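You operate a simulated robot arm through the tools that you are given. There is no shell and no other tool. Be economical: measure what you need, move in short steps, check, and stop when the job is done.

The job below is to be done with a simulated two-armed robot. You get a single attempt, and the scene is never put back.

JOB
Screw the cap back on the green can.

It is judged by the outcome, as a careful person would: the job done as asked, and still so three seconds after it is handed in. It fails if anything else is knocked over, pushed out of place, dropped, spilled or broken. Lids that push on must go on centred and level and be pressed home; caps that screw on are set level and turned clockwise until they are tight.

ROBOT AND FRAMES
Two 7-joint arms with two-finger parallel grippers on one trunk, on a base that drives. Base frame: it is fixed to the floor where the robot stands at the start and does not move with it; the origin is under the middle of the robot, x ahead of it, y to its left, z up; the surface under the hand at the start is at about z = 0.88. Units: m, degrees, N and s.
The left shoulder is at the start at [0.05, 0.165, 1.255], the right one opposite. With the tool pointing down near the work surface each hand reaches from about 0.1 to 0.68 m from the robot's upright axis, wherever it stands, measured 20 degrees to its own side. Payload 3.91 kg a hand.
The TCP of each hand is the grasp point between the finger pads, 0.03 m short of the fingertips. In the tool frame z runs along the fingers and y along their closing line. The gripper opens to 0.11 m. The fingers are 0.02 m wide and 0.01 m thick; the gripper's body (0.048 by 0.112 m) begins 0.055 m behind the TCP.
Orientation is that of the tool frame in the base frame, as [roll, pitch, yaw] about the fixed x, y, z axes, in that order (R = Rz(yaw) Ry(pitch) Rx(roll)). With the fingers straight down and closing along the base's y, the tool's x points along the base's -x, its y along +y and its z along -z.

CONTROLS
- The arms move only by the tool apply_moves. It takes "left_rows", "right_rows" or both (then of equal length, played together; a hand with none holds still); each is text: rows parted by semicolons, each of 7 numbers parted by spaces: the shift along the base's x, y, z in mm, then the turn, a rotation vector about the base's x, y, z in degrees, then the finger opening in mm, from 0 to 110. In form: dx dy dz rx ry rz jaw; .... A call has 1 to 20 rows; each row is the pose to reach, as a shift and turn from the pose commanded when the call began. A row lasts 0.2 s, in which the tool goes at most 0.05 m and 8.6 degrees; a call with a longer step from one row to the next is refused whole, and so is a gripper value outside its range. Where a pose cannot be reached the arm comes as near as it can. A force on the tool above 40 N (or 10 N above the force at the start of the call, whichever is more), or a blocked arm, ends the call early, and 0.2 s more pass. The fingers move at their own pace (about 0.045 m/s each) and stop on an object; they squeeze with about 22 N. The grip force told is the motor's: it shows also when the fingers shut on nothing. Time passes only in rows, and 0.2 s behind the last, so rows that repeat a pose let the fingers close. It gives the time, the measured TCP pose, the force on the tool (base axes), the opening and the grip force at its end, in the units of the frame above (readings bear some noise), with the torque about the TCP (base axes, N m) and any sound that the robot's microphone picked up.
- Cameras (640 x 400 px; columns grow to the right, rows downward): "scene" is now at [0.1194, -0.0031, 1.429]; the picture's right is [-0.03, -1.00, 0.00], its down [-0.53, 0.02, -0.85] and it looks along [0.85, -0.03, -0.53] (base axes); focal length 256 px, centre (320, 200). "left" rides on the left gripper at [0.072, -0.017, -0.103] in its tool frame; the picture's right is [0.23, 0.97, 0.00], its down [-0.76, 0.18, -0.62] and it looks along [-0.61, 0.14, 0.78] (tool axes); focal length 222 px, centre (320, 200). "right" rides on the right gripper at [0.072, 0.017, -0.103] in its tool frame; the picture's right is [-0.23, 0.97, 0.00], its down [-0.76, -0.18, -0.62] and it looks along [-0.61, -0.14, 0.78] (tool axes); focal length 222 px, centre (320, 200). There is no depth. A picture from a camera that has moved, and an enlarged one, comes with that camera's place and axes in the base frame and with its lens.
- grab_frame(camera): a new picture of that camera. No time passes.
- move_column(by): slides the trunk up (or, below 0, down) by that many m; the arms and the scene camera ride with it, the base frame stays. It gives what a move gives, with no picture.
- roll_base(legs): drives the robot by 1 to 6 legs, each [ahead, left, turn to the left] in m, m and degrees, along the robot's own axes; the way and the turn of a leg run together, so that a leg with both is an arc; at most 1.5 m and 180 degrees a leg. The arms and the cameras ride along, it lands a little off, and it stops where it bumps. It gives what a move gives.
- aim_head(pan, tilt): turns the head with the scene camera to pan (to the left, within 80 degrees either way) and tilt (down, from -29 to 69), counted from straight ahead of the robot. It gives what a move gives.
- close_up(camera, box): a new picture of the part [left, top, right, bottom] of that camera's present view, enlarged. No time passes.
- finish_job(): hands the job in; it is judged then, once.

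Go step by step. Nothing tells you exact positions but the pictures and the camera data: compare them with the known pose of the tool, close in by small moves and look again before you grip or let go. The budget is 120 turns and 100 pictures, counting those below and the enlarged ones. Unless the task says otherwise, let go and move clear before handing in, and close with one line.

The tools are called after "Emit:" by a JSON object that holds its "api" and its "payload". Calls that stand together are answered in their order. apply_moves: Moves the arms, as the interface text tells. Its arguments: {"type":"object","properties":{"left_rows":{"type":"string"},"right_rows":{"type":"string"}},"required":[]} The other tools are called the same way: move_column (by) slides the trunk up or down; roll_base (legs) drives the base; aim_head (pan, tilt) turns the head that bears the scene camera; grab_frame (camera) takes a picture; close_up (camera, box) takes an enlarged picture of a part of a camera's view; finish_job () hands the job in.

At the start:

```text
time_s: 0.0
left_position: [0.3957, 0.1298, 1.248]
left_orientation: [-180.0, -0.1, -180.0]
left_ft_force: [-0.7, 0.0, 0.2]
left_ft_torque: [-0.03, 0.02, 0.02]
left_finger_gap: 0.11
left_grasp_force: 0.1
right_position: [0.4205, -0.2347, 1.2288]
right_orientation: [-180.0, 0.0, 179.9]
right_ft_force: [0.7, -0.3, 0.9]
right_ft_torque: [-0.01, 0.02, -0.01]
right_finger_gap: 0.1099
right_grasp_force: 0.1
trunk travel left (down, up): [-0.475, 0.028]
robot x, y, heading: [-0.0015, 0.0034, 0.0]
head pan, tilt: [-1.9, 32.1]
```

scene: 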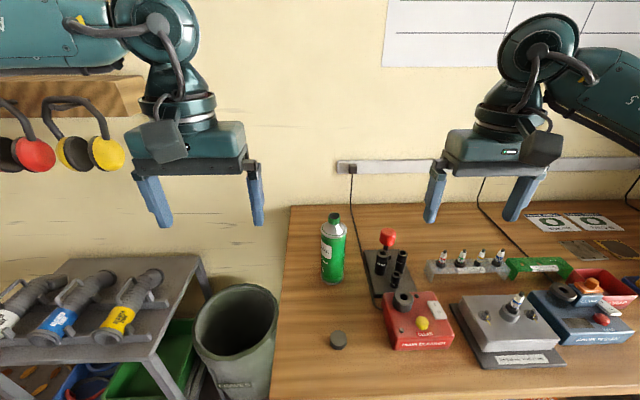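
right: 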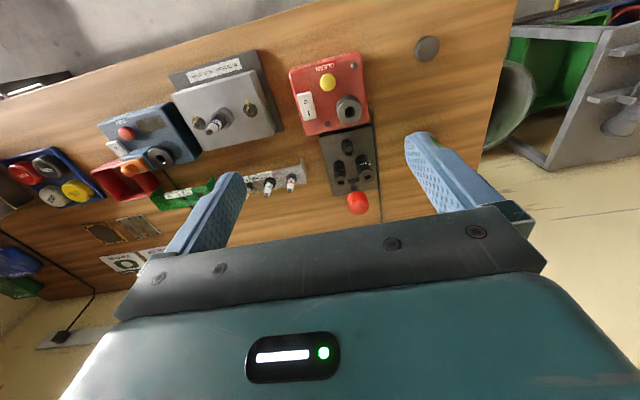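
left: 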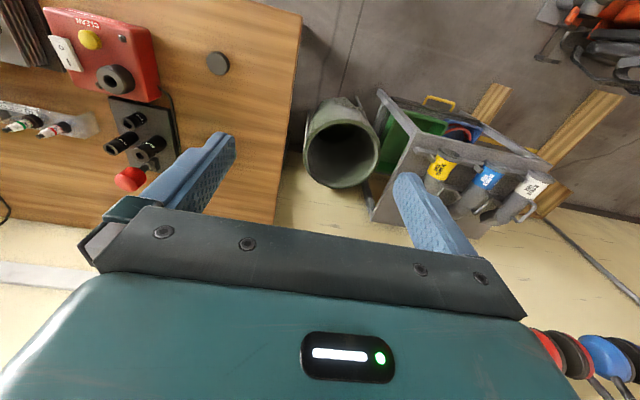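

I see the green can standing near the table's left edge, at about [0.60, -0.055], and a small dark cap lying in front of it at about [0.42, -0.05]. I'll take enlarged pictures of both.

Emit:
{"api": "close_up", "payload": {"camera": "scene", "box": [290, 200, 380, 290]}}

Emit:
{"api": "close_up", "payload": {"camera": "scene", "box": [310, 315, 370, 365]}}

Emit:
{"api": "close_up", "payload": {"camera": "right", "box": [400, 20, 460, 70]}}

```text
4.44 times, centred on (335, 245) of scene
camera zoom: at [0.1194, -0.0031, 1.429], right [-0.03, -1.0, 0.0], down [-0.53, 0.02, -0.85], along [0.85, -0.03, -0.53], focal length 1139 px, centre (253, 0)
```

zoom: 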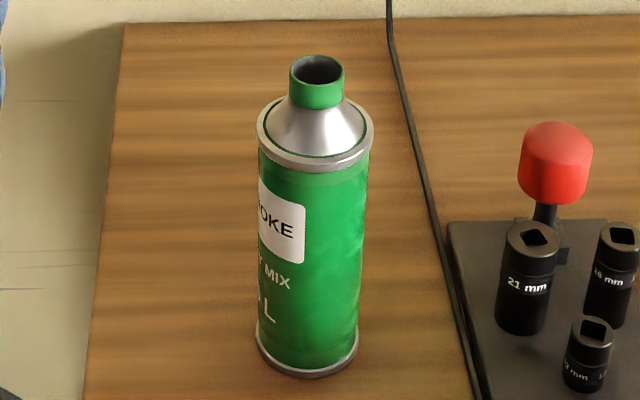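

```text
8.00 times, centred on (340, 340) of scene
camera zoom: at [0.1194, -0.0031, 1.429], right [-0.03, -1.0, 0.0], down [-0.53, 0.02, -0.85], along [0.85, -0.03, -0.53], focal length 2050 px, centre (160, -920)
```

zoom: 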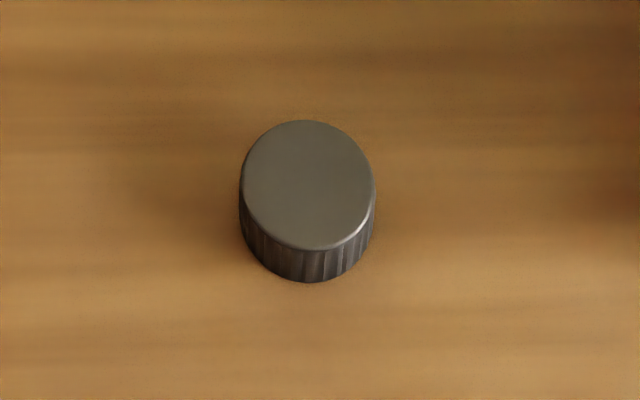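

```text
8.00 times, centred on (430, 45) of right
camera zoom: at [0.3468, -0.2179, 1.3319], right [0.23, 0.97, 0.0], down [0.76, -0.18, 0.62], along [0.61, -0.14, -0.78], focal length 1777 px, centre (-560, 1440)
```

zoom: 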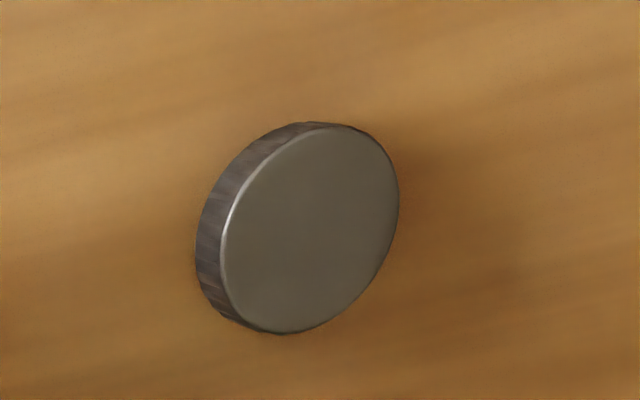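

The cap lies top up, about 35 mm across and 17 mm high, at roughly [0.422, -0.053]. The can's neck is at about [0.595, -0.053], with its top at z of about 1.09. I'll bring the right hand above the cap.

Emit:
{"api": "apply_moves", "payload": {"right_rows": "0 26 -29 0 0 0 70; 0 52 -58 0 0 0 70; 0 78 -87 0 0 0 70; 0 104 -116 0 0 0 70; 1 130 -145 0 0 0 70; 1 156 -174 0 0 0 70; 1.5 182 -210 0 0 0 70; 1.5 182 -235 0 0 0 70; 1.5 182 -235 0 0 0 70"}}

Emit:
{"api": "grab_frame", "payload": {"camera": "right"}}

Emit:
{"api": "grab_frame", "payload": {"camera": "scene"}}

```text
time_s: 2.0
left_position: [0.3964, 0.1302, 1.2479]
left_orientation: [-180.0, -0.1, 180.0]
left_ft_force: [-0.3, 1.0, -0.2]
left_ft_torque: [-0.04, 0.01, 0.03]
left_finger_gap: 0.1101
left_grasp_force: 0.0
right_position: [0.4201, -0.0517, 0.9944]
right_orientation: [179.8, 0.0, 180.0]
right_ft_force: [-0.4, -0.1, 0.4]
right_ft_torque: [0.02, 0.04, 0.02]
right_finger_gap: 0.0698
right_grasp_force: 0.1
trunk travel left (down, up): [-0.475, 0.028]
robot x, y, heading: [-0.0007, -0.0009, 0.1]
head pan, tilt: [-1.9, 32.1]
```

```text
93 pictures are left
camera right: at [0.3475, -0.0359, 1.0968], right [0.23, 0.97, 0.0], down [0.76, -0.18, 0.62], along [0.61, -0.14, -0.78], focal length 222 px, centre (320, 200)
```

right: 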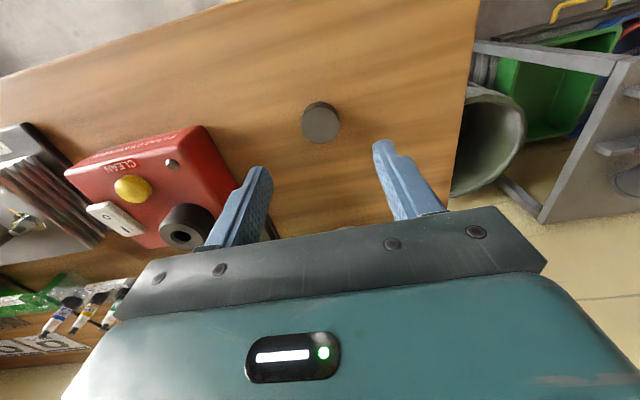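

```text
92 pictures are left
camera scene: at [0.1194, -0.0028, 1.429], right [-0.03, -1.0, 0.0], down [-0.53, 0.02, -0.85], along [0.85, -0.03, -0.53], focal length 256 px, centre (320, 200)
```

scene: 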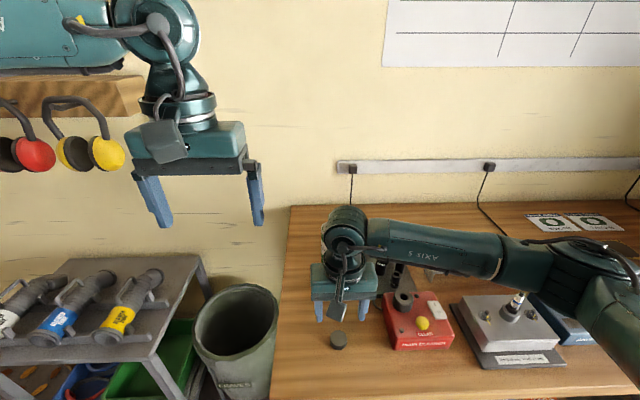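

The cap is under the hand, within several mm. I'll descend until the fingertips are just above it and look again.

Emit:
{"api": "apply_moves", "payload": {"right_rows": "0 0 -25 0 0 0 70; 0 0 -50 0 0 0 70; 0 0 -50 0 0 0 70"}}

Emit:
{"api": "grab_frame", "payload": {"camera": "right"}}

Emit:
{"api": "close_up", "payload": {"camera": "scene", "box": [290, 280, 390, 360]}}

```text
time_s: 2.8
left_position: [0.3961, 0.1298, 1.2484]
left_orientation: [180.0, 0.0, -179.9]
left_ft_force: [0.0, -0.2, 0.0]
left_ft_torque: [-0.05, 0.01, 0.03]
left_finger_gap: 0.1097
left_grasp_force: 0.1
right_position: [0.4191, -0.0522, 0.9431]
right_orientation: [180.0, 0.0, 179.8]
right_ft_force: [-0.5, 0.1, -0.1]
right_ft_torque: [-0.02, 0.01, -0.01]
right_finger_gap: 0.0699
right_grasp_force: 0.0
trunk travel left (down, up): [-0.475, 0.028]
robot x, y, heading: [-0.0004, -0.0001, -0.1]
head pan, tilt: [-1.9, 32.1]
```

```text
91 pictures are left
camera right: at [0.3463, -0.0352, 1.0459], right [0.23, 0.97, 0.0], down [0.76, -0.18, 0.62], along [0.61, -0.14, -0.78], focal length 222 px, centre (320, 200)
```

right: 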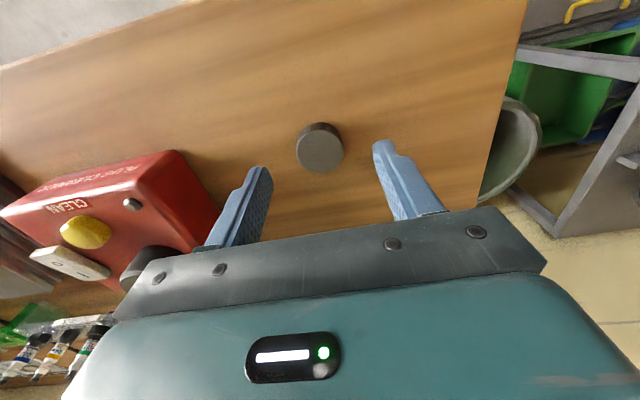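

```text
5.00 times, centred on (340, 320) of scene
camera zoom: at [0.1193, -0.0031, 1.429], right [-0.03, -1.0, 0.0], down [-0.53, 0.02, -0.85], along [0.85, -0.03, -0.53], focal length 1282 px, centre (220, -400)
```

zoom: 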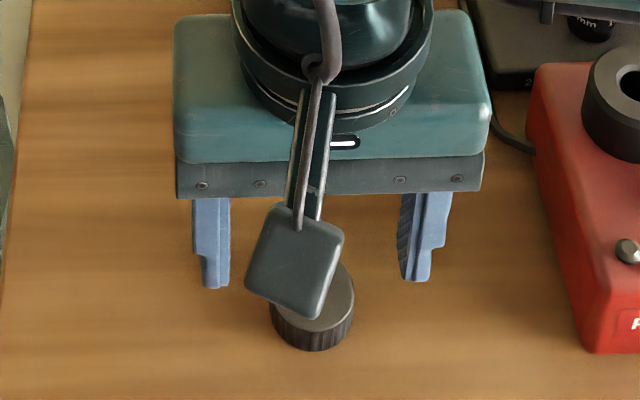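

The cap is centred between the fingers, at about [0.420, -0.052]. I'll go down around it with the tips just above the table, then close.

Emit:
{"api": "apply_moves", "payload": {"right_rows": "1 0 -10 0 0 0 70; 1 0 -20 0 0 0 70; 1 0 -26 0 0 0 70; 1 0 -29 0 0 0 70; 1 0 -29 0 0 0 50; 1 0 -29 0 0 0 40; 1 0 -29 0 0 0 30; 1 0 -29 0 0 0 20; 1 0 -29 0 0 0 20; 1 0 -29 0 0 0 20"}}

Emit:
{"api": "grab_frame", "payload": {"camera": "right"}}

Emit:
{"api": "close_up", "payload": {"camera": "scene", "box": [290, 280, 390, 360]}}

```text
time_s: 5.0
left_position: [0.3953, 0.1296, 1.2485]
left_orientation: [-179.9, 0.0, -180.0]
left_ft_force: [-0.2, 0.2, 0.0]
left_ft_torque: [0.02, 0.02, 0.04]
left_finger_gap: 0.1099
left_grasp_force: 0.1
right_position: [0.4212, -0.0521, 0.9168]
right_orientation: [-180.0, 0.0, 179.9]
right_ft_force: [-0.6, 0.6, -0.5]
right_ft_torque: [0.0, 0.03, -0.02]
right_finger_gap: 0.0348
right_grasp_force: 21.7
trunk travel left (down, up): [-0.475, 0.028]
robot x, y, heading: [0.0014, -0.0018, -0.2]
head pan, tilt: [-1.9, 32.1]
```

```text
89 pictures are left
camera right: at [0.3483, -0.0356, 1.0188], right [0.23, 0.97, 0.0], down [0.76, -0.18, 0.62], along [0.61, -0.14, -0.78], focal length 222 px, centre (320, 200)
```

right: 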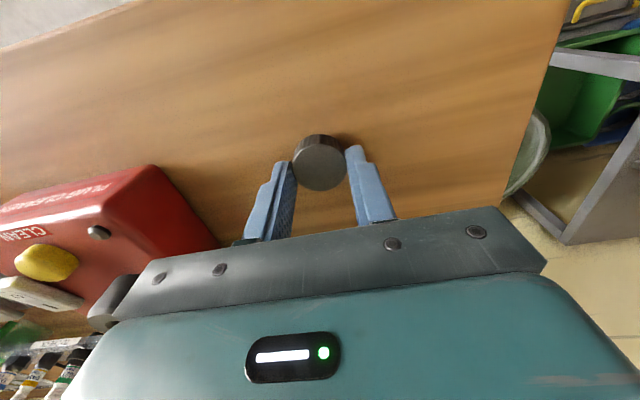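

```text
5.00 times, centred on (340, 320) of scene
camera zoom: at [0.1194, -0.0031, 1.429], right [-0.03, -1.0, 0.0], down [-0.53, 0.02, -0.85], along [0.85, -0.03, -0.53], focal length 1282 px, centre (220, -400)
```

zoom: 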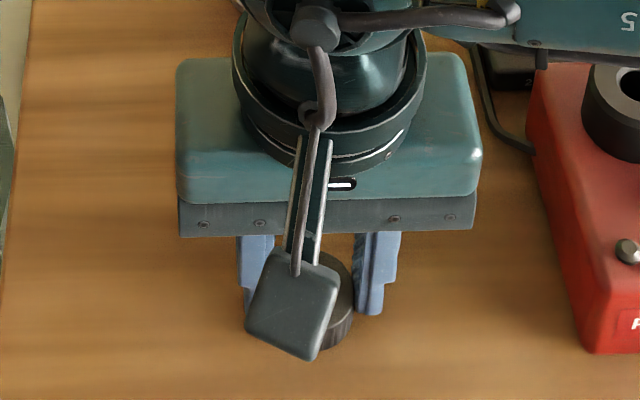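

The cap is gripped (34.8 mm gap). I'll check how well it is centred across the finger width.

Emit:
{"api": "close_up", "payload": {"camera": "right", "box": [250, 110, 410, 210]}}

```text
4.00 times, centred on (330, 160) of right
camera zoom: at [0.3483, -0.0356, 1.0188], right [0.23, 0.97, 0.0], down [0.76, -0.18, 0.62], along [0.61, -0.14, -0.78], focal length 888 px, centre (280, 360)
```

zoom: 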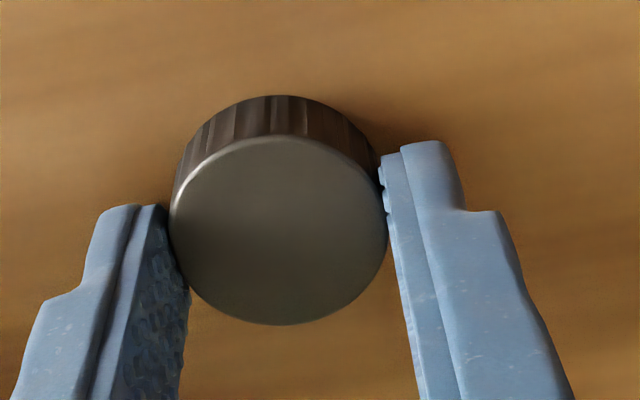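

From the rims, the cap is only about 14 mm high, with its centre at x of about 0.421, so it's well centred but held shallowly. I'll regrip 4 mm lower.

Emit:
{"api": "apply_moves", "payload": {"right_rows": "0 0 0 0 0 0 45; 0 0 0 0 0 0 45; 0 0 -2 0 0 0 45; 0 0 -4 0 0 0 45; 0 0 -4 0 0 0 45; 0 0 -4 0 0 0 20; 0 0 -4 0 0 0 20; 0 0 -4 0 0 0 20; 0 0 -4 0 0 0 20"}}

Emit:
{"api": "close_up", "payload": {"camera": "right", "box": [250, 110, 410, 210]}}

```text
time_s: 7.0
left_position: [0.395, 0.1302, 1.2499]
left_orientation: [180.0, 0.0, 180.0]
left_ft_force: [0.1, 0.0, 0.1]
left_ft_torque: [0.0, 0.02, 0.0]
left_finger_gap: 0.1098
left_grasp_force: 0.1
right_position: [0.4213, -0.0526, 0.9116]
right_orientation: [179.8, 0.0, 179.8]
right_ft_force: [0.2, 0.1, -0.3]
right_ft_torque: [-0.01, -0.01, 0.03]
right_finger_gap: 0.0347
right_grasp_force: 21.9
trunk travel left (down, up): [-0.475, 0.028]
robot x, y, heading: [-0.0024, -0.0003, -0.1]
head pan, tilt: [-1.9, 32.1]
```

```text
4.00 times, centred on (330, 160) of right
camera zoom: at [0.3483, -0.036, 1.0148], right [0.23, 0.97, 0.0], down [0.76, -0.18, 0.62], along [0.61, -0.14, -0.78], focal length 888 px, centre (280, 360)
```

zoom: 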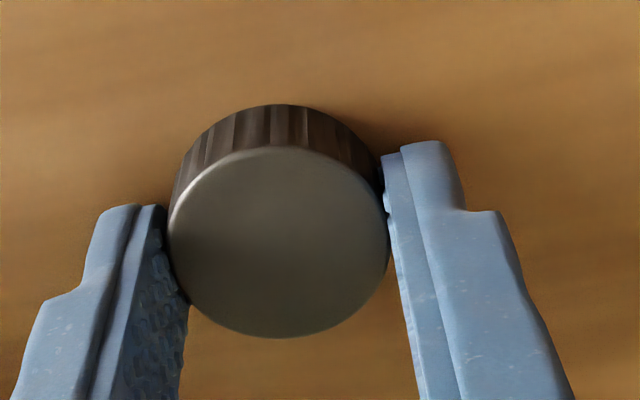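

The grip is good, with the cap's rim about 32 mm below the TCP. I'll lift it and move it aside to the right while the left hand goes to hold the can.

Emit:
{"api": "apply_moves", "payload": {"right_rows": "0 0 20 0 0 0 20; 0 0 60 0 0 0 20; 0 0 100 0 0 0 20; 0 0 140 0 0 0 20; 0 0 180 0 0 0 20; 0 0 220 0 0 0 20; 0 0 260 0 0 0 20; 0 -35 290 0 0 0 20; 0 -75 300 0 0 0 20; 0 -115 300 0 0 0 20; 0 -150 300 0 0 0 20; 0 -150 300 0 0 0 20"}}

Emit:
{"api": "close_up", "payload": {"camera": "right", "box": [250, 110, 410, 210]}}

Emit:
{"api": "grab_frame", "payload": {"camera": "scene"}}

Emit:
{"api": "close_up", "payload": {"camera": "scene", "box": [290, 200, 380, 290]}}

```text
time_s: 9.6
left_position: [0.3966, 0.1297, 1.2486]
left_orientation: [180.0, 0.0, -180.0]
left_ft_force: [-0.2, 0.8, -0.1]
left_ft_torque: [-0.03, -0.01, 0.04]
left_finger_gap: 0.1099
left_grasp_force: 0.0
right_position: [0.4206, -0.2011, 1.2109]
right_orientation: [179.9, 0.0, 179.9]
right_ft_force: [0.7, -0.2, 0.6]
right_ft_torque: [-0.02, -0.03, 0.02]
right_finger_gap: 0.0349
right_grasp_force: 21.8
trunk travel left (down, up): [-0.475, 0.028]
robot x, y, heading: [-0.002, -0.0011, 0.0]
head pan, tilt: [-1.9, 32.1]
```

```text
4.00 times, centred on (330, 160) of right
camera zoom: at [0.3482, -0.1852, 1.3136], right [0.23, 0.97, 0.0], down [0.76, -0.18, 0.62], along [0.61, -0.14, -0.78], focal length 888 px, centre (280, 360)
```

zoom: 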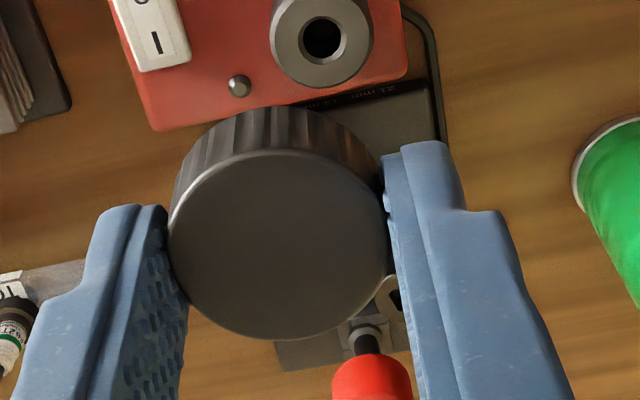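

```text
84 pictures are left
camera scene: at [0.1195, -0.0027, 1.429], right [-0.03, -1.0, 0.0], down [-0.53, 0.02, -0.85], along [0.85, -0.03, -0.53], focal length 256 px, centre (320, 200)
```

scene: 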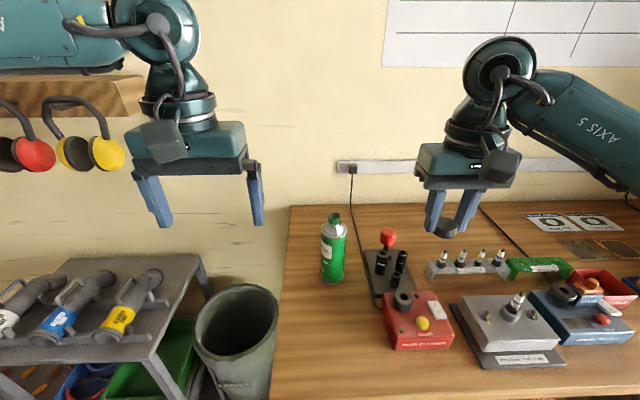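

```text
4.44 times, centred on (335, 245) of scene
camera zoom: at [0.1195, -0.0027, 1.429], right [-0.03, -1.0, 0.0], down [-0.53, 0.02, -0.85], along [0.85, -0.03, -0.53], focal length 1139 px, centre (253, 0)
```

zoom: 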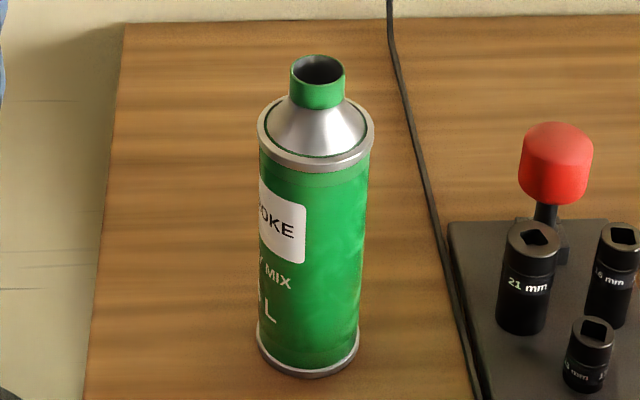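

The cap is secure. I'll bring the left hand round to point forward and right, tilted 25° below horizontal, stopping short of the can with the fingers open.

Emit:
{"api": "apply_moves", "payload": {"left_rows": "8 -5 -22 -2.54 -6.14 -4 110; 16 -10 -45 -5.08 -12.28 -8 110; 25 -16 -68 -7.62 -18.42 -12 110; 33 -22 -91 -10.16 -24.56 -16 110; 42 -27 -114 -12.7 -30.7 -20 110; 50 -33 -137 -15.24 -36.84 -24 110; 58 -38 -160 -17.78 -42.98 -28 110; 67 -44 -182 -20.32 -49.12 -32 110; 75 -50 -205 -22.86 -55.26 -36 110; 84 -55 -228 -25.4 -61.4 -40 110; 84 -55 -228 -25.4 -61.4 -40 110"}}

Emit:
{"api": "grab_frame", "payload": {"camera": "left"}}

Emit:
{"api": "grab_frame", "payload": {"camera": "scene"}}

```text
time_s: 12.0
left_position: [0.4806, 0.0754, 1.0198]
left_orientation: [179.7, 65.0, 134.7]
left_ft_force: [-1.1, -0.4, 0.9]
left_ft_torque: [-0.01, 0.04, 0.01]
left_finger_gap: 0.1103
left_grasp_force: 0.0
right_position: [0.4201, -0.2019, 1.2107]
right_orientation: [180.0, 0.0, 179.9]
right_ft_force: [0.4, 0.1, 0.5]
right_ft_torque: [0.01, 0.01, 0.01]
right_finger_gap: 0.0347
right_grasp_force: 22.5
trunk travel left (down, up): [-0.475, 0.028]
robot x, y, heading: [0.0021, 0.0052, 0.2]
head pan, tilt: [-1.9, 32.1]
```

```text
82 pictures are left
camera left: at [0.3816, 0.1535, 0.9982], right [0.62, 0.76, -0.2], down [-0.05, 0.3, 0.95], along [0.78, -0.58, 0.22], focal length 222 px, centre (320, 200)
```

left: 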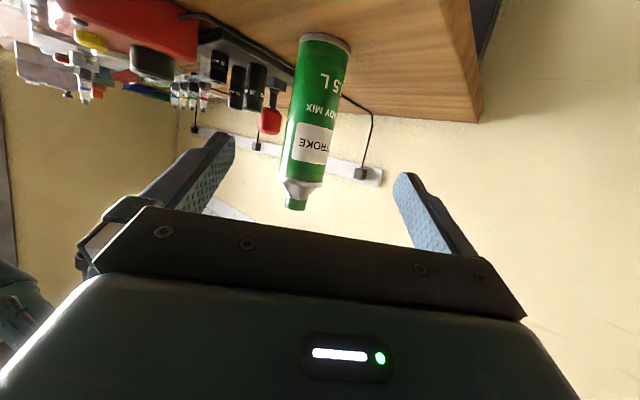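

```text
81 pictures are left
camera scene: at [0.1192, -0.0033, 1.429], right [-0.03, -1.0, 0.0], down [-0.53, 0.02, -0.85], along [0.85, -0.03, -0.53], focal length 256 px, centre (320, 200)
```

scene: 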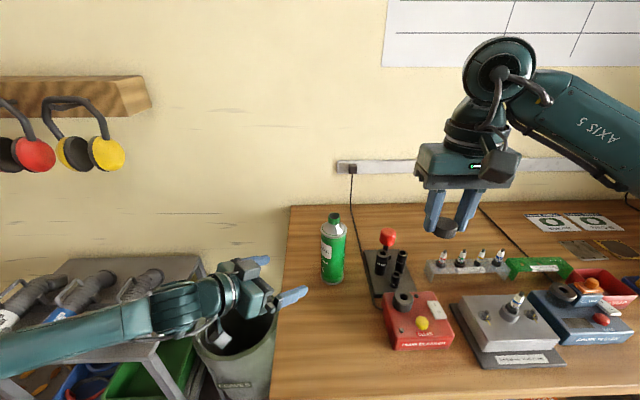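

The left hand is well oriented and the can is clear of it. I'll move to 0.10 m short of the can, on the approach line.

Emit:
{"api": "apply_moves", "payload": {"left_rows": "15 -19 -15 0 0 0 110; 30 -38 -30 0 0 0 110; 45 -57 -45 0 0 0 110; 45 -57 -45 0 0 0 110"}}

Emit:
{"api": "grab_frame", "payload": {"camera": "left"}}

Emit:
{"api": "grab_frame", "payload": {"camera": "scene"}}

```text
time_s: 13.0
left_position: [0.5259, 0.0167, 0.9756]
left_orientation: [180.0, 64.9, 134.9]
left_ft_force: [-0.2, -1.0, 0.2]
left_ft_torque: [0.04, 0.01, 0.04]
left_finger_gap: 0.11
left_grasp_force: 0.0
right_position: [0.4212, -0.2007, 1.2113]
right_orientation: [-180.0, 0.0, 179.9]
right_ft_force: [0.5, -0.2, -1.6]
right_ft_torque: [0.0, 0.0, 0.02]
right_finger_gap: 0.0348
right_grasp_force: 21.9
trunk travel left (down, up): [-0.475, 0.028]
robot x, y, heading: [0.003, -0.002, 0.1]
head pan, tilt: [-1.9, 32.1]
```

```text
80 pictures are left
camera left: at [0.4267, 0.094, 0.9542], right [0.62, 0.76, -0.21], down [-0.05, 0.3, 0.95], along [0.78, -0.58, 0.22], focal length 222 px, centre (320, 200)
```

left: 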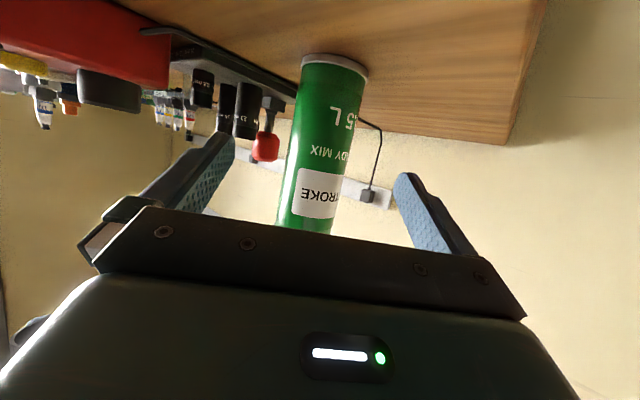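

```text
79 pictures are left
camera scene: at [0.1191, -0.0028, 1.429], right [-0.03, -1.0, 0.0], down [-0.53, 0.02, -0.85], along [0.85, -0.03, -0.53], focal length 256 px, centre (320, 200)
```

scene: 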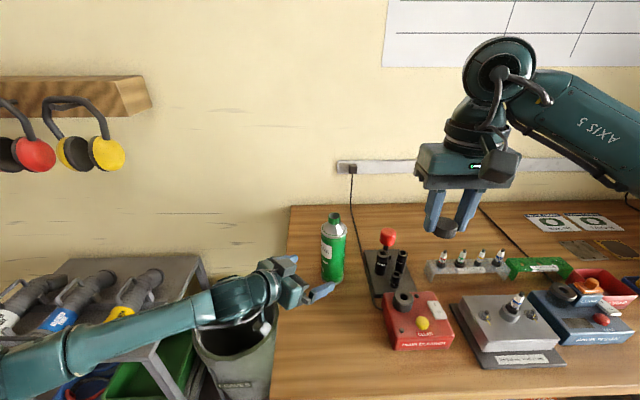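

The can is roughly centred, with its axis at about [0.600, -0.051]. I'll advance partway so it's between the fingertips and check sideways alignment.

Emit:
{"api": "apply_moves", "payload": {"left_rows": "10 -9 0 0 0 0 110; 22 -20 0 0 0 0 110; 35 -32 0 0 0 0 110; 45 -40 0 0 0 0 110; 45 -40 0 0 0 0 110"}}

Emit:
{"api": "grab_frame", "payload": {"camera": "left"}}

Emit:
{"api": "close_up", "payload": {"camera": "scene", "box": [260, 200, 380, 300]}}

```text
time_s: 14.2
left_position: [0.5717, -0.0216, 0.9762]
left_orientation: [-180.0, 64.9, 134.9]
left_ft_force: [-0.5, -0.6, -0.6]
left_ft_torque: [0.0, -0.01, 0.06]
left_finger_gap: 0.1101
left_grasp_force: 0.1
right_position: [0.4216, -0.2021, 1.2108]
right_orientation: [-180.0, 0.0, -180.0]
right_ft_force: [-0.2, -0.8, -0.2]
right_ft_torque: [0.0, -0.02, 0.01]
right_finger_gap: 0.0347
right_grasp_force: 21.6
trunk travel left (down, up): [-0.475, 0.028]
robot x, y, heading: [0.0011, 0.0004, 0.0]
head pan, tilt: [-1.9, 32.1]
```

```text
78 pictures are left
camera left: at [0.4714, 0.0547, 0.9543], right [0.62, 0.76, -0.21], down [-0.05, 0.3, 0.95], along [0.78, -0.58, 0.22], focal length 222 px, centre (320, 200)
```

left: 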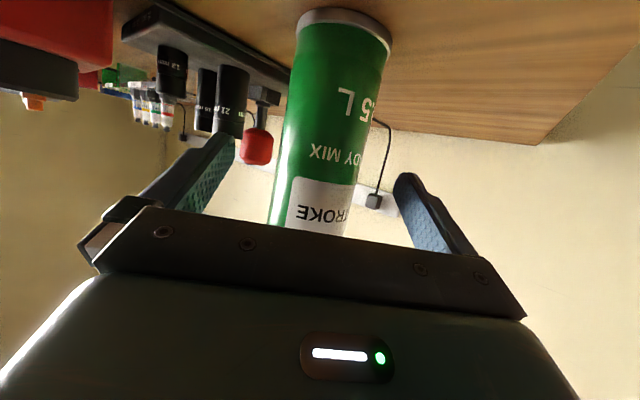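

```text
4.00 times, centred on (320, 250) of scene
camera zoom: at [0.1193, -0.003, 1.429], right [-0.03, -1.0, 0.0], down [-0.53, 0.02, -0.85], along [0.85, -0.03, -0.53], focal length 1025 px, centre (320, 0)
```

zoom: 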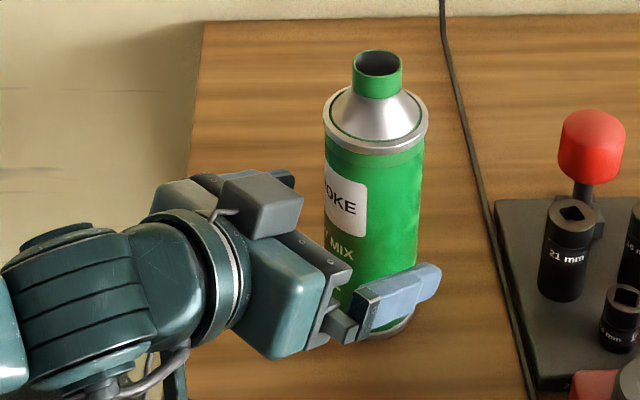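

The can is about 2 mm to the left-finger side. I'll correct for that, finish the approach and close gently around the body.

Emit:
{"api": "apply_moves", "payload": {"left_rows": "10 -8 0 0 0 0 110; 20 -17 0 0 0 0 110; 28 -25 0 0 0 0 110; 28 -25 0 0 0 0 110; 28 -25 0 0 0 0 72; 28 -25 0 0 0 0 72; 28 -25 0 0 0 0 72"}}

Emit:
{"api": "grab_frame", "payload": {"camera": "left"}}

Emit:
{"api": "close_up", "payload": {"camera": "scene", "box": [260, 200, 380, 300]}}

```text
time_s: 15.8
left_position: [0.5969, -0.0468, 0.9756]
left_orientation: [-180.0, 64.9, 135.0]
left_ft_force: [-0.1, -0.5, -0.7]
left_ft_torque: [-0.01, 0.02, -0.01]
left_finger_gap: 0.0722
left_grasp_force: 0.1
right_position: [0.4212, -0.2009, 1.211]
right_orientation: [180.0, 0.1, 179.9]
right_ft_force: [0.1, 0.1, 1.1]
right_ft_torque: [0.01, 0.04, -0.05]
right_finger_gap: 0.0349
right_grasp_force: 22.0
trunk travel left (down, up): [-0.475, 0.028]
robot x, y, heading: [0.0028, -0.0005, -0.3]
head pan, tilt: [-1.9, 32.1]
```

```text
76 pictures are left
camera left: at [0.4985, 0.0311, 0.9538], right [0.62, 0.76, -0.21], down [-0.05, 0.3, 0.95], along [0.78, -0.58, 0.22], focal length 222 px, centre (320, 200)
```

left: 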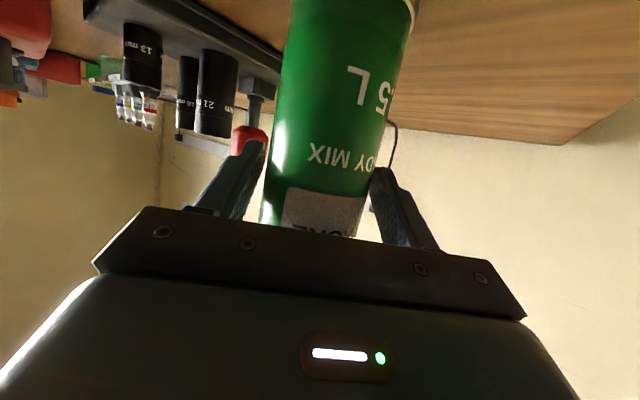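

```text
4.00 times, centred on (320, 250) of scene
camera zoom: at [0.1194, -0.0032, 1.429], right [-0.03, -1.0, 0.0], down [-0.53, 0.02, -0.85], along [0.85, -0.03, -0.53], focal length 1025 px, centre (320, 0)
```

zoom: 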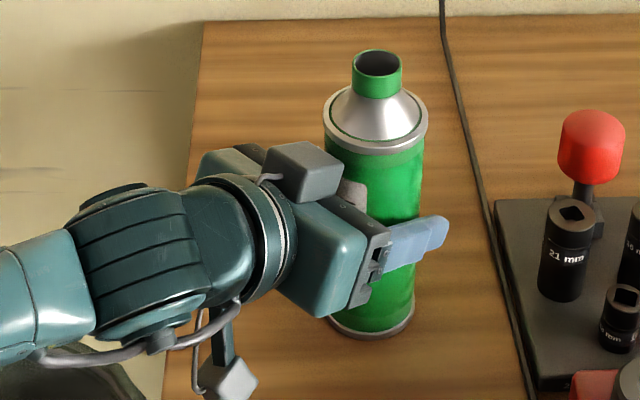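

The gap is slightly larger on the left in the picture, so I'll shift 3 mm that way and close.

Emit:
{"api": "apply_moves", "payload": {"left_rows": "2 2 0 0 0 0 72; 2 2 0 0 0 0 72; 2 2 0 0 0 0 66; 2 2 0 0 0 0 62; 2 2 0 0 0 0 58; 2 2 0 0 0 0 54; 2 2 0 0 0 0 50; 2 2 0 0 0 0 50; 2 2 0 0 0 0 50"}}

Emit:
{"api": "grab_frame", "payload": {"camera": "left"}}

Emit:
{"api": "close_up", "payload": {"camera": "scene", "box": [260, 200, 380, 300]}}

```text
time_s: 17.8
left_position: [0.5993, -0.0459, 0.9753]
left_orientation: [179.8, 65.0, 134.9]
left_ft_force: [0.1, -1.0, -0.4]
left_ft_torque: [0.01, -0.01, 0.01]
left_finger_gap: 0.0591
left_grasp_force: 22.4
right_position: [0.4205, -0.2014, 1.2109]
right_orientation: [-180.0, 0.0, 179.9]
right_ft_force: [0.5, -0.4, -0.6]
right_ft_torque: [0.08, 0.02, 0.0]
right_finger_gap: 0.0348
right_grasp_force: 21.6
trunk travel left (down, up): [-0.475, 0.028]
robot x, y, heading: [0.0018, -0.003, 0.1]
head pan, tilt: [-1.9, 32.1]
```

```text
74 pictures are left
camera left: at [0.5011, 0.0325, 0.954], right [0.62, 0.76, -0.21], down [-0.05, 0.3, 0.95], along [0.78, -0.58, 0.22], focal length 222 px, centre (320, 200)
```

left: 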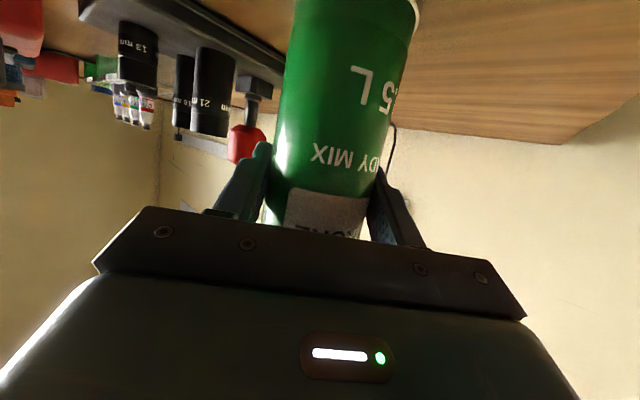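

```text
4.00 times, centred on (320, 250) of scene
camera zoom: at [0.1194, -0.0031, 1.429], right [-0.03, -1.0, 0.0], down [-0.53, 0.02, -0.85], along [0.85, -0.03, -0.53], focal length 1025 px, centre (320, 0)
```

zoom: 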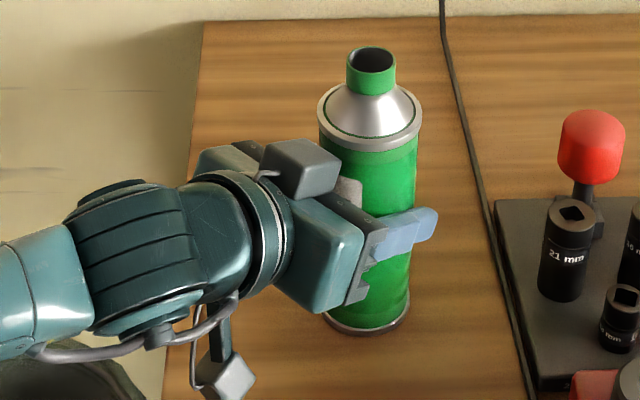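

The can is held firmly and still upright; it slid about 3 mm as I gripped. The neck is now at about [0.602, -0.049], top at z of about 1.085. I'll bring the cap over it, turning the hand 80° anticlockwise beforehand for a long tightening stroke.

Emit:
{"api": "apply_moves", "payload": {"right_rows": "18 15 0 0 0 8 20; 36 30 0 0 0 16 20; 54 46 0 0 0 24 20; 72 61 0 0 0 32 20; 90 76 0 0 0 40 20; 108 91 0 0 0 48 20; 126 106 0 0 0 56 20; 144 122 0 0 0 64 20; 162 137 0 0 0 72 20; 181 152 0 0 0 80 20; 181 152 0 0 0 80 20; 181 152 -30 0 0 80 20; 181 152 -50 0 0 80 20; 181 152 -50 0 0 80 20"}}

Emit:
{"api": "grab_frame", "payload": {"camera": "scene"}}

Emit:
{"api": "grab_frame", "payload": {"camera": "right"}}

Emit:
{"api": "close_up", "payload": {"camera": "scene", "box": [275, 160, 395, 260]}}

```text
time_s: 20.8
left_position: [0.6, -0.045, 0.9766]
left_orientation: [-180.0, 64.9, 135.0]
left_ft_force: [0.3, -1.0, 0.9]
left_ft_torque: [-0.02, -0.01, -0.04]
left_finger_gap: 0.059
left_grasp_force: 21.7
right_position: [0.3831, -0.0356, 1.2201]
right_orientation: [180.0, -0.1, -100.3]
right_ft_force: [-0.7, -0.3, -0.6]
right_ft_torque: [0.01, 0.0, 0.02]
right_finger_gap: 0.0346
right_grasp_force: 21.9
right hand out of reach, approached as far as the arm can: row 6, 7, 8, 9, 10, 11, 12, 13, 14
trunk travel left (down, up): [-0.475, 0.028]
robot x, y, heading: [-0.0002, -0.0019, 0.0]
head pan, tilt: [-1.9, 32.1]
```

```text
72 pictures are left
camera scene: at [0.1193, -0.0031, 1.429], right [-0.03, -1.0, 0.0], down [-0.53, 0.02, -0.85], along [0.85, -0.03, -0.53], focal length 256 px, centre (320, 200)
```

scene: 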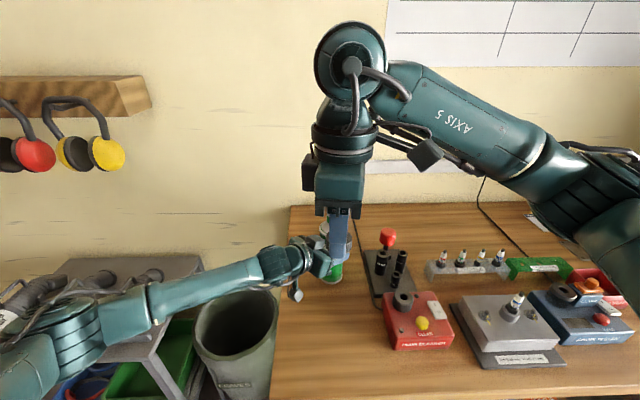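

```text
71 pictures are left
camera right: at [0.3523, -0.106, 1.3235], right [-0.92, 0.4, 0.0], down [0.31, 0.72, 0.62], along [0.25, 0.57, -0.78], focal length 222 px, centre (320, 200)
```

right: 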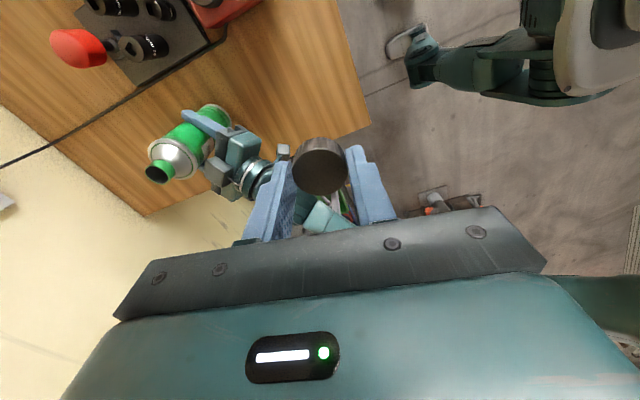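

```text
4.00 times, centred on (335, 210) of scene
camera zoom: at [0.1193, -0.0031, 1.429], right [-0.03, -1.0, 0.0], down [-0.53, 0.02, -0.85], along [0.85, -0.03, -0.53], focal length 1025 px, centre (260, 160)
```

zoom: 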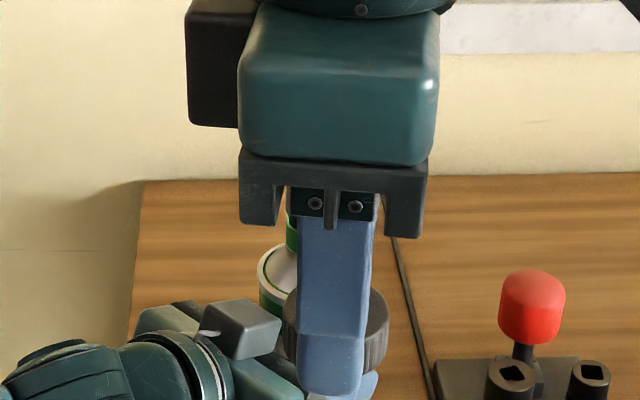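

With that much pre-turn the right hand can't reach the can. I'll unwind the turn in steps and see where it becomes reachable.

Emit:
{"api": "apply_moves", "payload": {"right_rows": "0 0 0 0 0 -8 20; 0 0 0 0 0 -16 20"}}

```text
time_s: 21.4
left_position: [0.5993, -0.0449, 0.9755]
left_orientation: [-179.9, 64.8, 135.1]
left_ft_force: [-0.5, 0.0, 0.6]
left_ft_torque: [0.04, -0.02, 0.0]
left_finger_gap: 0.0588
left_grasp_force: 22.2
right_position: [0.378, -0.0329, 1.2237]
right_orientation: [179.9, 0.0, -116.3]
right_ft_force: [0.8, 0.9, 0.1]
right_ft_torque: [0.01, 0.03, -0.01]
right_finger_gap: 0.0348
right_grasp_force: 22.2
trunk travel left (down, up): [-0.475, 0.028]
robot x, y, heading: [-0.0004, -0.0013, -0.1]
head pan, tilt: [-1.9, 32.1]
```

The moves are counted from the pose actually reached. I'll unwind the turn completely here, then go forward to see how far it reaches.

Emit:
{"api": "apply_moves", "payload": {"right_rows": "0 0 0 0 0 -8 20; 0 0 0 0 0 -16 20; 0 0 0 0 0 -24 20; 0 0 0 0 0 -32 20; 0 0 0 0 0 -40 20; 0 0 0 0 0 -48 20; 0 0 0 0 0 -56 20; 0 0 0 0 0 -64 20; 40 -3 0 0 0 -64 20; 80 -6 0 0 0 -64 20; 120 -9 0 0 0 -64 20; 160 -12 0 0 0 -64 20; 200 -15 0 0 0 -64 20; 224 -16 0 0 0 -64 20; 224 -16 0 0 0 -64 20"}}

```text
time_s: 24.6
left_position: [0.6, -0.0452, 0.977]
left_orientation: [179.9, 64.9, 135.0]
left_ft_force: [-0.2, -0.6, 0.7]
left_ft_torque: [-0.01, -0.06, 0.01]
left_finger_gap: 0.0587
left_grasp_force: 22.0
right_position: [0.6023, -0.0445, 1.2273]
right_orientation: [180.0, 0.2, 179.9]
right_ft_force: [0.3, 0.4, -0.5]
right_ft_torque: [0.03, 0.0, -0.03]
right_finger_gap: 0.0351
right_grasp_force: 21.8
trunk travel left (down, up): [-0.475, 0.028]
robot x, y, heading: [-0.0005, 0.0018, 0.2]
head pan, tilt: [-1.9, 32.1]
```

At the original yaw it does reach. I'll probe how far it can turn each way from here, well above the neck.

Emit:
{"api": "apply_moves", "payload": {"right_rows": "0 -4 -15 0 0 0 20; 0 -4 -30 0 0 8 20; 0 -4 -40 0 0 16 20; 0 -4 -40 0 0 24 20; 0 -4 -40 0 0 32 20; 0 -4 -40 0 0 40 20; 0 -4 -40 0 0 48 20; 0 -4 -40 0 0 56 20; 0 -4 -40 0 0 64 20; 0 -4 -40 0 0 72 20; 0 -4 -40 0 0 72 20"}}

```text
time_s: 27.0
left_position: [0.5974, -0.0418, 0.9763]
left_orientation: [-180.0, 65.1, 135.3]
left_ft_force: [0.6, 0.6, -0.5]
left_ft_torque: [-0.06, -0.01, -0.05]
left_finger_gap: 0.0587
left_grasp_force: 21.9
right_position: [0.4861, -0.0235, 1.2175]
right_orientation: [-178.9, 5.1, -121.0]
right_ft_force: [-1.1, 1.3, -0.1]
right_ft_torque: [-0.1, -0.03, -0.01]
right_finger_gap: 0.035
right_grasp_force: 21.7
right hand out of reach, approached as far as the arm can: row 5, 6, 7, 8, 9, 10, 11
trunk travel left (down, up): [-0.475, 0.028]
robot x, y, heading: [-0.0009, 0.0011, -0.0]
head pan, tilt: [-1.9, 32.1]
```

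Beyond about +24° it goes out of reach, and the hand drifted off. I'll look before moving back.

Emit:
{"api": "grab_frame", "payload": {"camera": "scene"}}

Emit:
{"api": "grab_frame", "payload": {"camera": "right"}}

```text
69 pictures are left
camera scene: at [0.116, 0.0013, 1.4294], right [-0.03, -1.0, 0.0], down [-0.53, 0.01, -0.85], along [0.85, -0.03, -0.53], focal length 256 px, centre (320, 200)
```

scene: 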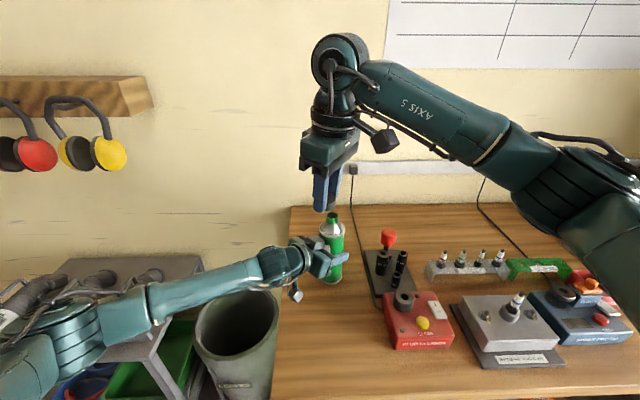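

```text
68 pictures are left
camera right: at [0.4291, -0.0843, 1.3128], right [-0.72, 0.7, 0.0], down [0.5, 0.52, 0.69], along [0.48, 0.5, -0.72], focal length 222 px, centre (320, 200)
```

right: 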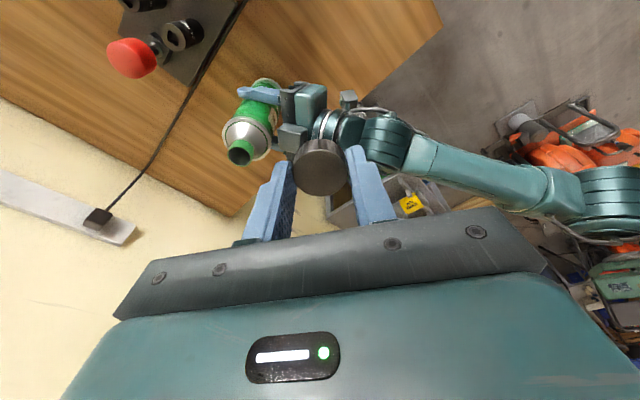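

Reaching past its limit tugged the robot a few mm, but the can still looks upright and held. I'll unwind the turn, level the hand and return above the neck.

Emit:
{"api": "apply_moves", "payload": {"right_rows": "0 0 10 -0.2 0.65 -7.4 20; 0 0 20 -0.4 1.3 -14.8 20; 0 0 20 -0.6 1.95 -22.1 20; 0 0 20 -0.8 2.6 -29.5 20; 0 0 20 -1 3.25 -36.9 20; 0 0 20 -1.2 3.9 -44.3 20; 0 0 20 -1.4 4.55 -51.6 20; 0 0 20 -1.6 5.2 -59 20; 29 -6 20 -1.6 5.2 -59 20; 58 -12 20 -1.6 5.2 -59 20; 87 -18 20 -1.6 5.2 -59 20; 116 -23 15 -1.6 5.2 -59 20; 116 -23 0 -1.6 5.2 -59 20; 116 -23 0 -1.6 5.2 -59 20"}}

Emit:
{"api": "grab_frame", "payload": {"camera": "scene"}}

```text
time_s: 30.0
left_position: [0.5997, -0.0436, 0.9759]
left_orientation: [-179.9, 64.9, 135.0]
left_ft_force: [-0.4, 0.5, 0.2]
left_ft_torque: [0.06, 0.02, 0.02]
left_finger_gap: 0.0587
left_grasp_force: 22.2
right_position: [0.6052, -0.0492, 1.2131]
right_orientation: [179.7, 0.3, 180.0]
right_ft_force: [0.9, -0.3, 0.0]
right_ft_torque: [0.01, 0.0, 0.02]
right_finger_gap: 0.0351
right_grasp_force: 21.7
trunk travel left (down, up): [-0.475, 0.028]
robot x, y, heading: [-0.0004, 0.0006, 0.1]
head pan, tilt: [-1.9, 32.1]
```

```text
67 pictures are left
camera scene: at [0.1194, -0.0027, 1.429], right [-0.03, -1.0, 0.0], down [-0.53, 0.02, -0.85], along [0.85, -0.03, -0.53], focal length 256 px, centre (320, 200)
```

scene: 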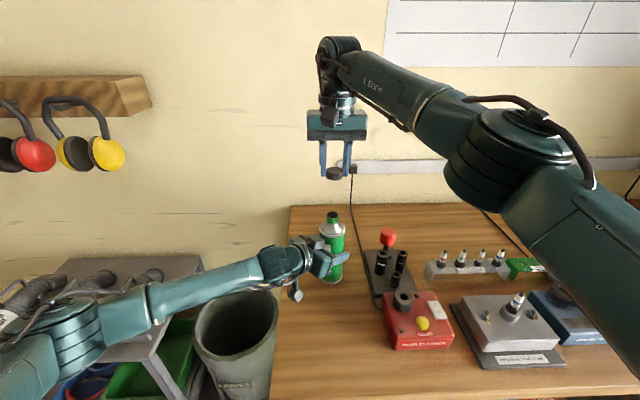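

The robot sprang back and the hand is over the can again. Now I'll probe the clockwise side by 40°.

Emit:
{"api": "apply_moves", "payload": {"right_rows": "-2 3 0 0 0 -8 20; -2 3 0 0 0 -16 20; -2 3 0 0 0 -24 20; -2 3 0 0 0 -32 20; -2 3 0 0 0 -40 20; -2 3 0 0 0 -40 20"}}

```text
time_s: 31.4
left_position: [0.6001, -0.0446, 0.9758]
left_orientation: [-180.0, 64.9, 134.9]
left_ft_force: [0.3, 0.0, -0.4]
left_ft_torque: [0.0, -0.02, 0.02]
left_finger_gap: 0.0587
left_grasp_force: 22.1
right_position: [0.6037, -0.0465, 1.214]
right_orientation: [179.7, 0.4, 139.7]
right_ft_force: [-0.1, -0.3, 0.5]
right_ft_torque: [0.01, 0.0, -0.01]
right_finger_gap: 0.035
right_grasp_force: 21.6
trunk travel left (down, up): [-0.475, 0.028]
robot x, y, heading: [-0.0001, -0.0036, -0.1]
head pan, tilt: [-1.9, 32.1]
```

Fine so far; I'll continue to -80°.

Emit:
{"api": "apply_moves", "payload": {"right_rows": "0 0 0 0 0 -8 20; 0 0 0 0 0 -16 20; 0 0 0 0 0 -24 20; 0 0 0 0 0 -32 20; 0 0 0 0 0 -40 20; 0 0 0 0 0 -40 20"}}

```text
time_s: 32.8
left_position: [0.599, -0.0454, 0.9746]
left_orientation: [-179.9, 64.9, 135.0]
left_ft_force: [-0.4, 0.2, 0.4]
left_ft_torque: [0.02, -0.02, 0.02]
left_finger_gap: 0.0587
left_grasp_force: 21.9
right_position: [0.6032, -0.0466, 1.2152]
right_orientation: [179.7, 0.3, 99.7]
right_ft_force: [-0.6, 0.0, -0.4]
right_ft_torque: [0.0, -0.03, -0.01]
right_finger_gap: 0.0345
right_grasp_force: 22.2
trunk travel left (down, up): [-0.475, 0.028]
robot x, y, heading: [-0.0002, -0.0035, -0.1]
head pan, tilt: [-1.9, 32.1]
```

Still fine; one more 48°.

Emit:
{"api": "apply_moves", "payload": {"right_rows": "0 0 0 0 0 -8 20; 0 0 0 0 0 -16 20; 0 0 0 0 0 -24 20; 0 0 0 0 0 -32 20; 0 0 0 0 0 -40 20; 0 0 0 0 0 -48 20; 0 0 0 0 0 -48 20"}}

Emit:
{"api": "grab_frame", "payload": {"camera": "scene"}}

```text
time_s: 34.4
left_position: [0.6005, -0.0457, 0.9756]
left_orientation: [-180.0, 65.0, 135.0]
left_ft_force: [-0.6, -0.2, 0.7]
left_ft_torque: [-0.03, -0.02, -0.04]
left_finger_gap: 0.0585
left_grasp_force: 21.8
right_position: [0.6043, -0.0469, 1.2149]
right_orientation: [179.8, 0.3, 51.7]
right_ft_force: [-0.2, 0.4, 0.4]
right_ft_torque: [0.01, 0.02, -0.01]
right_finger_gap: 0.0346
right_grasp_force: 22.0
trunk travel left (down, up): [-0.475, 0.028]
robot x, y, heading: [0.002, -0.0026, 0.2]
head pan, tilt: [-1.9, 32.1]
```

```text
66 pictures are left
camera scene: at [0.1194, -0.0032, 1.429], right [-0.03, -1.0, 0.0], down [-0.53, 0.02, -0.85], along [0.85, -0.03, -0.53], focal length 256 px, centre (320, 200)
```

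scene: 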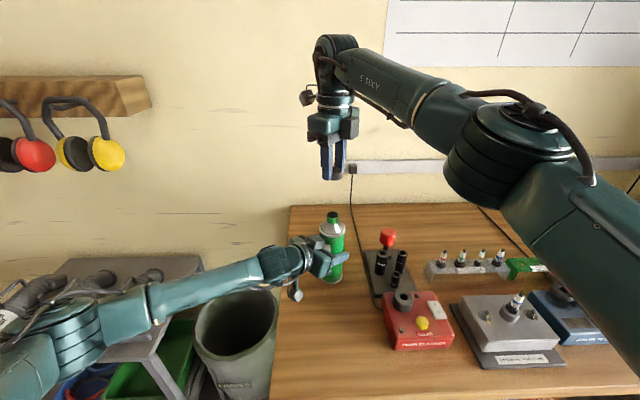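

There's at least 150° of clockwise stroke from the starting yaw. I'll unwind to the start of it and lower to about 35 mm above the neck for alignment.

Emit:
{"api": "apply_moves", "payload": {"right_rows": "0 0 0 0 0 8 20; 0 0 0 0 0 16 20; 0 0 0 0 0 24 20; 0 0 0 0 0 32 20; 0 0 0 0 0 40 20; 0 0 0 0 0 48 20; 0 0 0 0 0 56 20; 0 0 0 0 0 64 20; 0 0 0 0 0 72 20; 0 0 0 0 0 80 20; 0 0 0 0 0 88 20; 0 0 0 0 0 96 20; 0 0 0 0 0 104 20; 0 0 0 0 0 112 20; 0 0 0 0 0 120 20; 0 0 0 0 0 128 20; 0 0 -20 0 0 128 20; 0 0 -40 0 0 128 20; 0 0 -60 0 0 128 20; 0 0 -60 0 0 128 20"}}

Emit:
{"api": "close_up", "payload": {"camera": "scene", "box": [275, 160, 395, 260]}}

Emit:
{"api": "grab_frame", "payload": {"camera": "right"}}

```text
time_s: 38.6
left_position: [0.6006, -0.0444, 0.9745]
left_orientation: [-180.0, 64.9, 134.9]
left_ft_force: [-0.3, 0.0, -0.3]
left_ft_torque: [0.03, 0.0, 0.02]
left_finger_gap: 0.0587
left_grasp_force: 21.9
right_position: [0.6029, -0.0463, 1.1551]
right_orientation: [179.6, 0.3, 179.9]
right_ft_force: [-0.1, 0.6, -0.4]
right_ft_torque: [0.01, -0.01, 0.03]
right_finger_gap: 0.0348
right_grasp_force: 21.4
trunk travel left (down, up): [-0.475, 0.028]
robot x, y, heading: [-0.0008, 0.0011, 0.1]
head pan, tilt: [-1.9, 32.1]
```

```text
4.00 times, centred on (335, 210) of scene
camera zoom: at [0.1194, -0.0031, 1.429], right [-0.03, -1.0, 0.0], down [-0.53, 0.02, -0.85], along [0.85, -0.03, -0.53], focal length 1025 px, centre (260, 160)
```

zoom: 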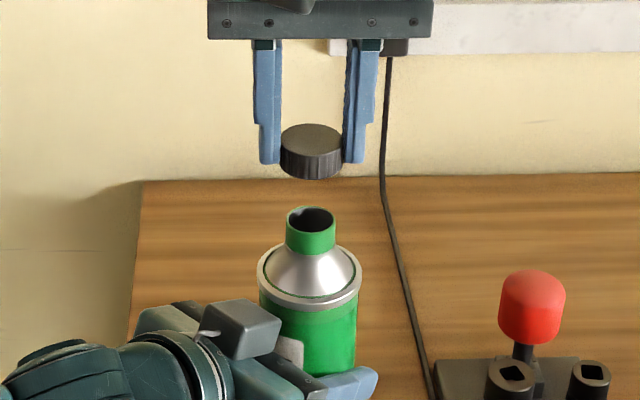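

```text
64 pictures are left
camera right: at [0.5288, -0.0314, 1.2574], right [0.23, 0.97, 0.01], down [0.76, -0.18, 0.63], along [0.61, -0.14, -0.78], focal length 222 px, centre (320, 200)
```

right: 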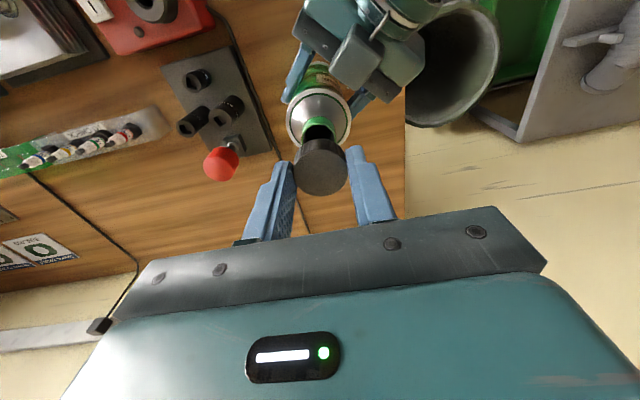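

In the scene view the cap and neck line up sideways to within about 1 mm. I need the fore-aft offset, so I'll enlarge the hand camera's view.

Emit:
{"api": "close_up", "payload": {"camera": "right", "box": [260, 70, 380, 200]}}

```text
3.08 times, centred on (320, 135) of right
camera zoom: at [0.5288, -0.0314, 1.2574], right [0.23, 0.97, 0.01], down [0.76, -0.18, 0.63], along [0.61, -0.14, -0.78], focal length 684 px, centre (320, 400)
```

zoom: 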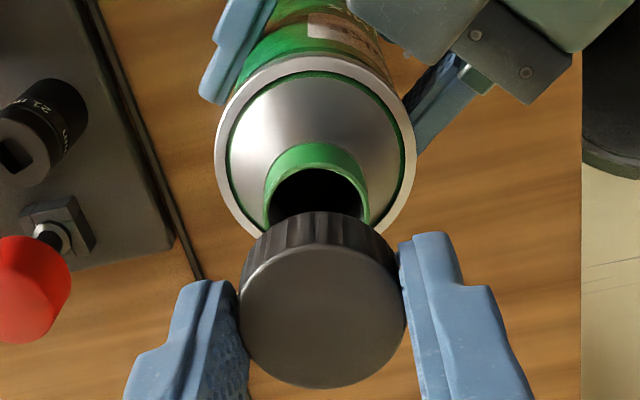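

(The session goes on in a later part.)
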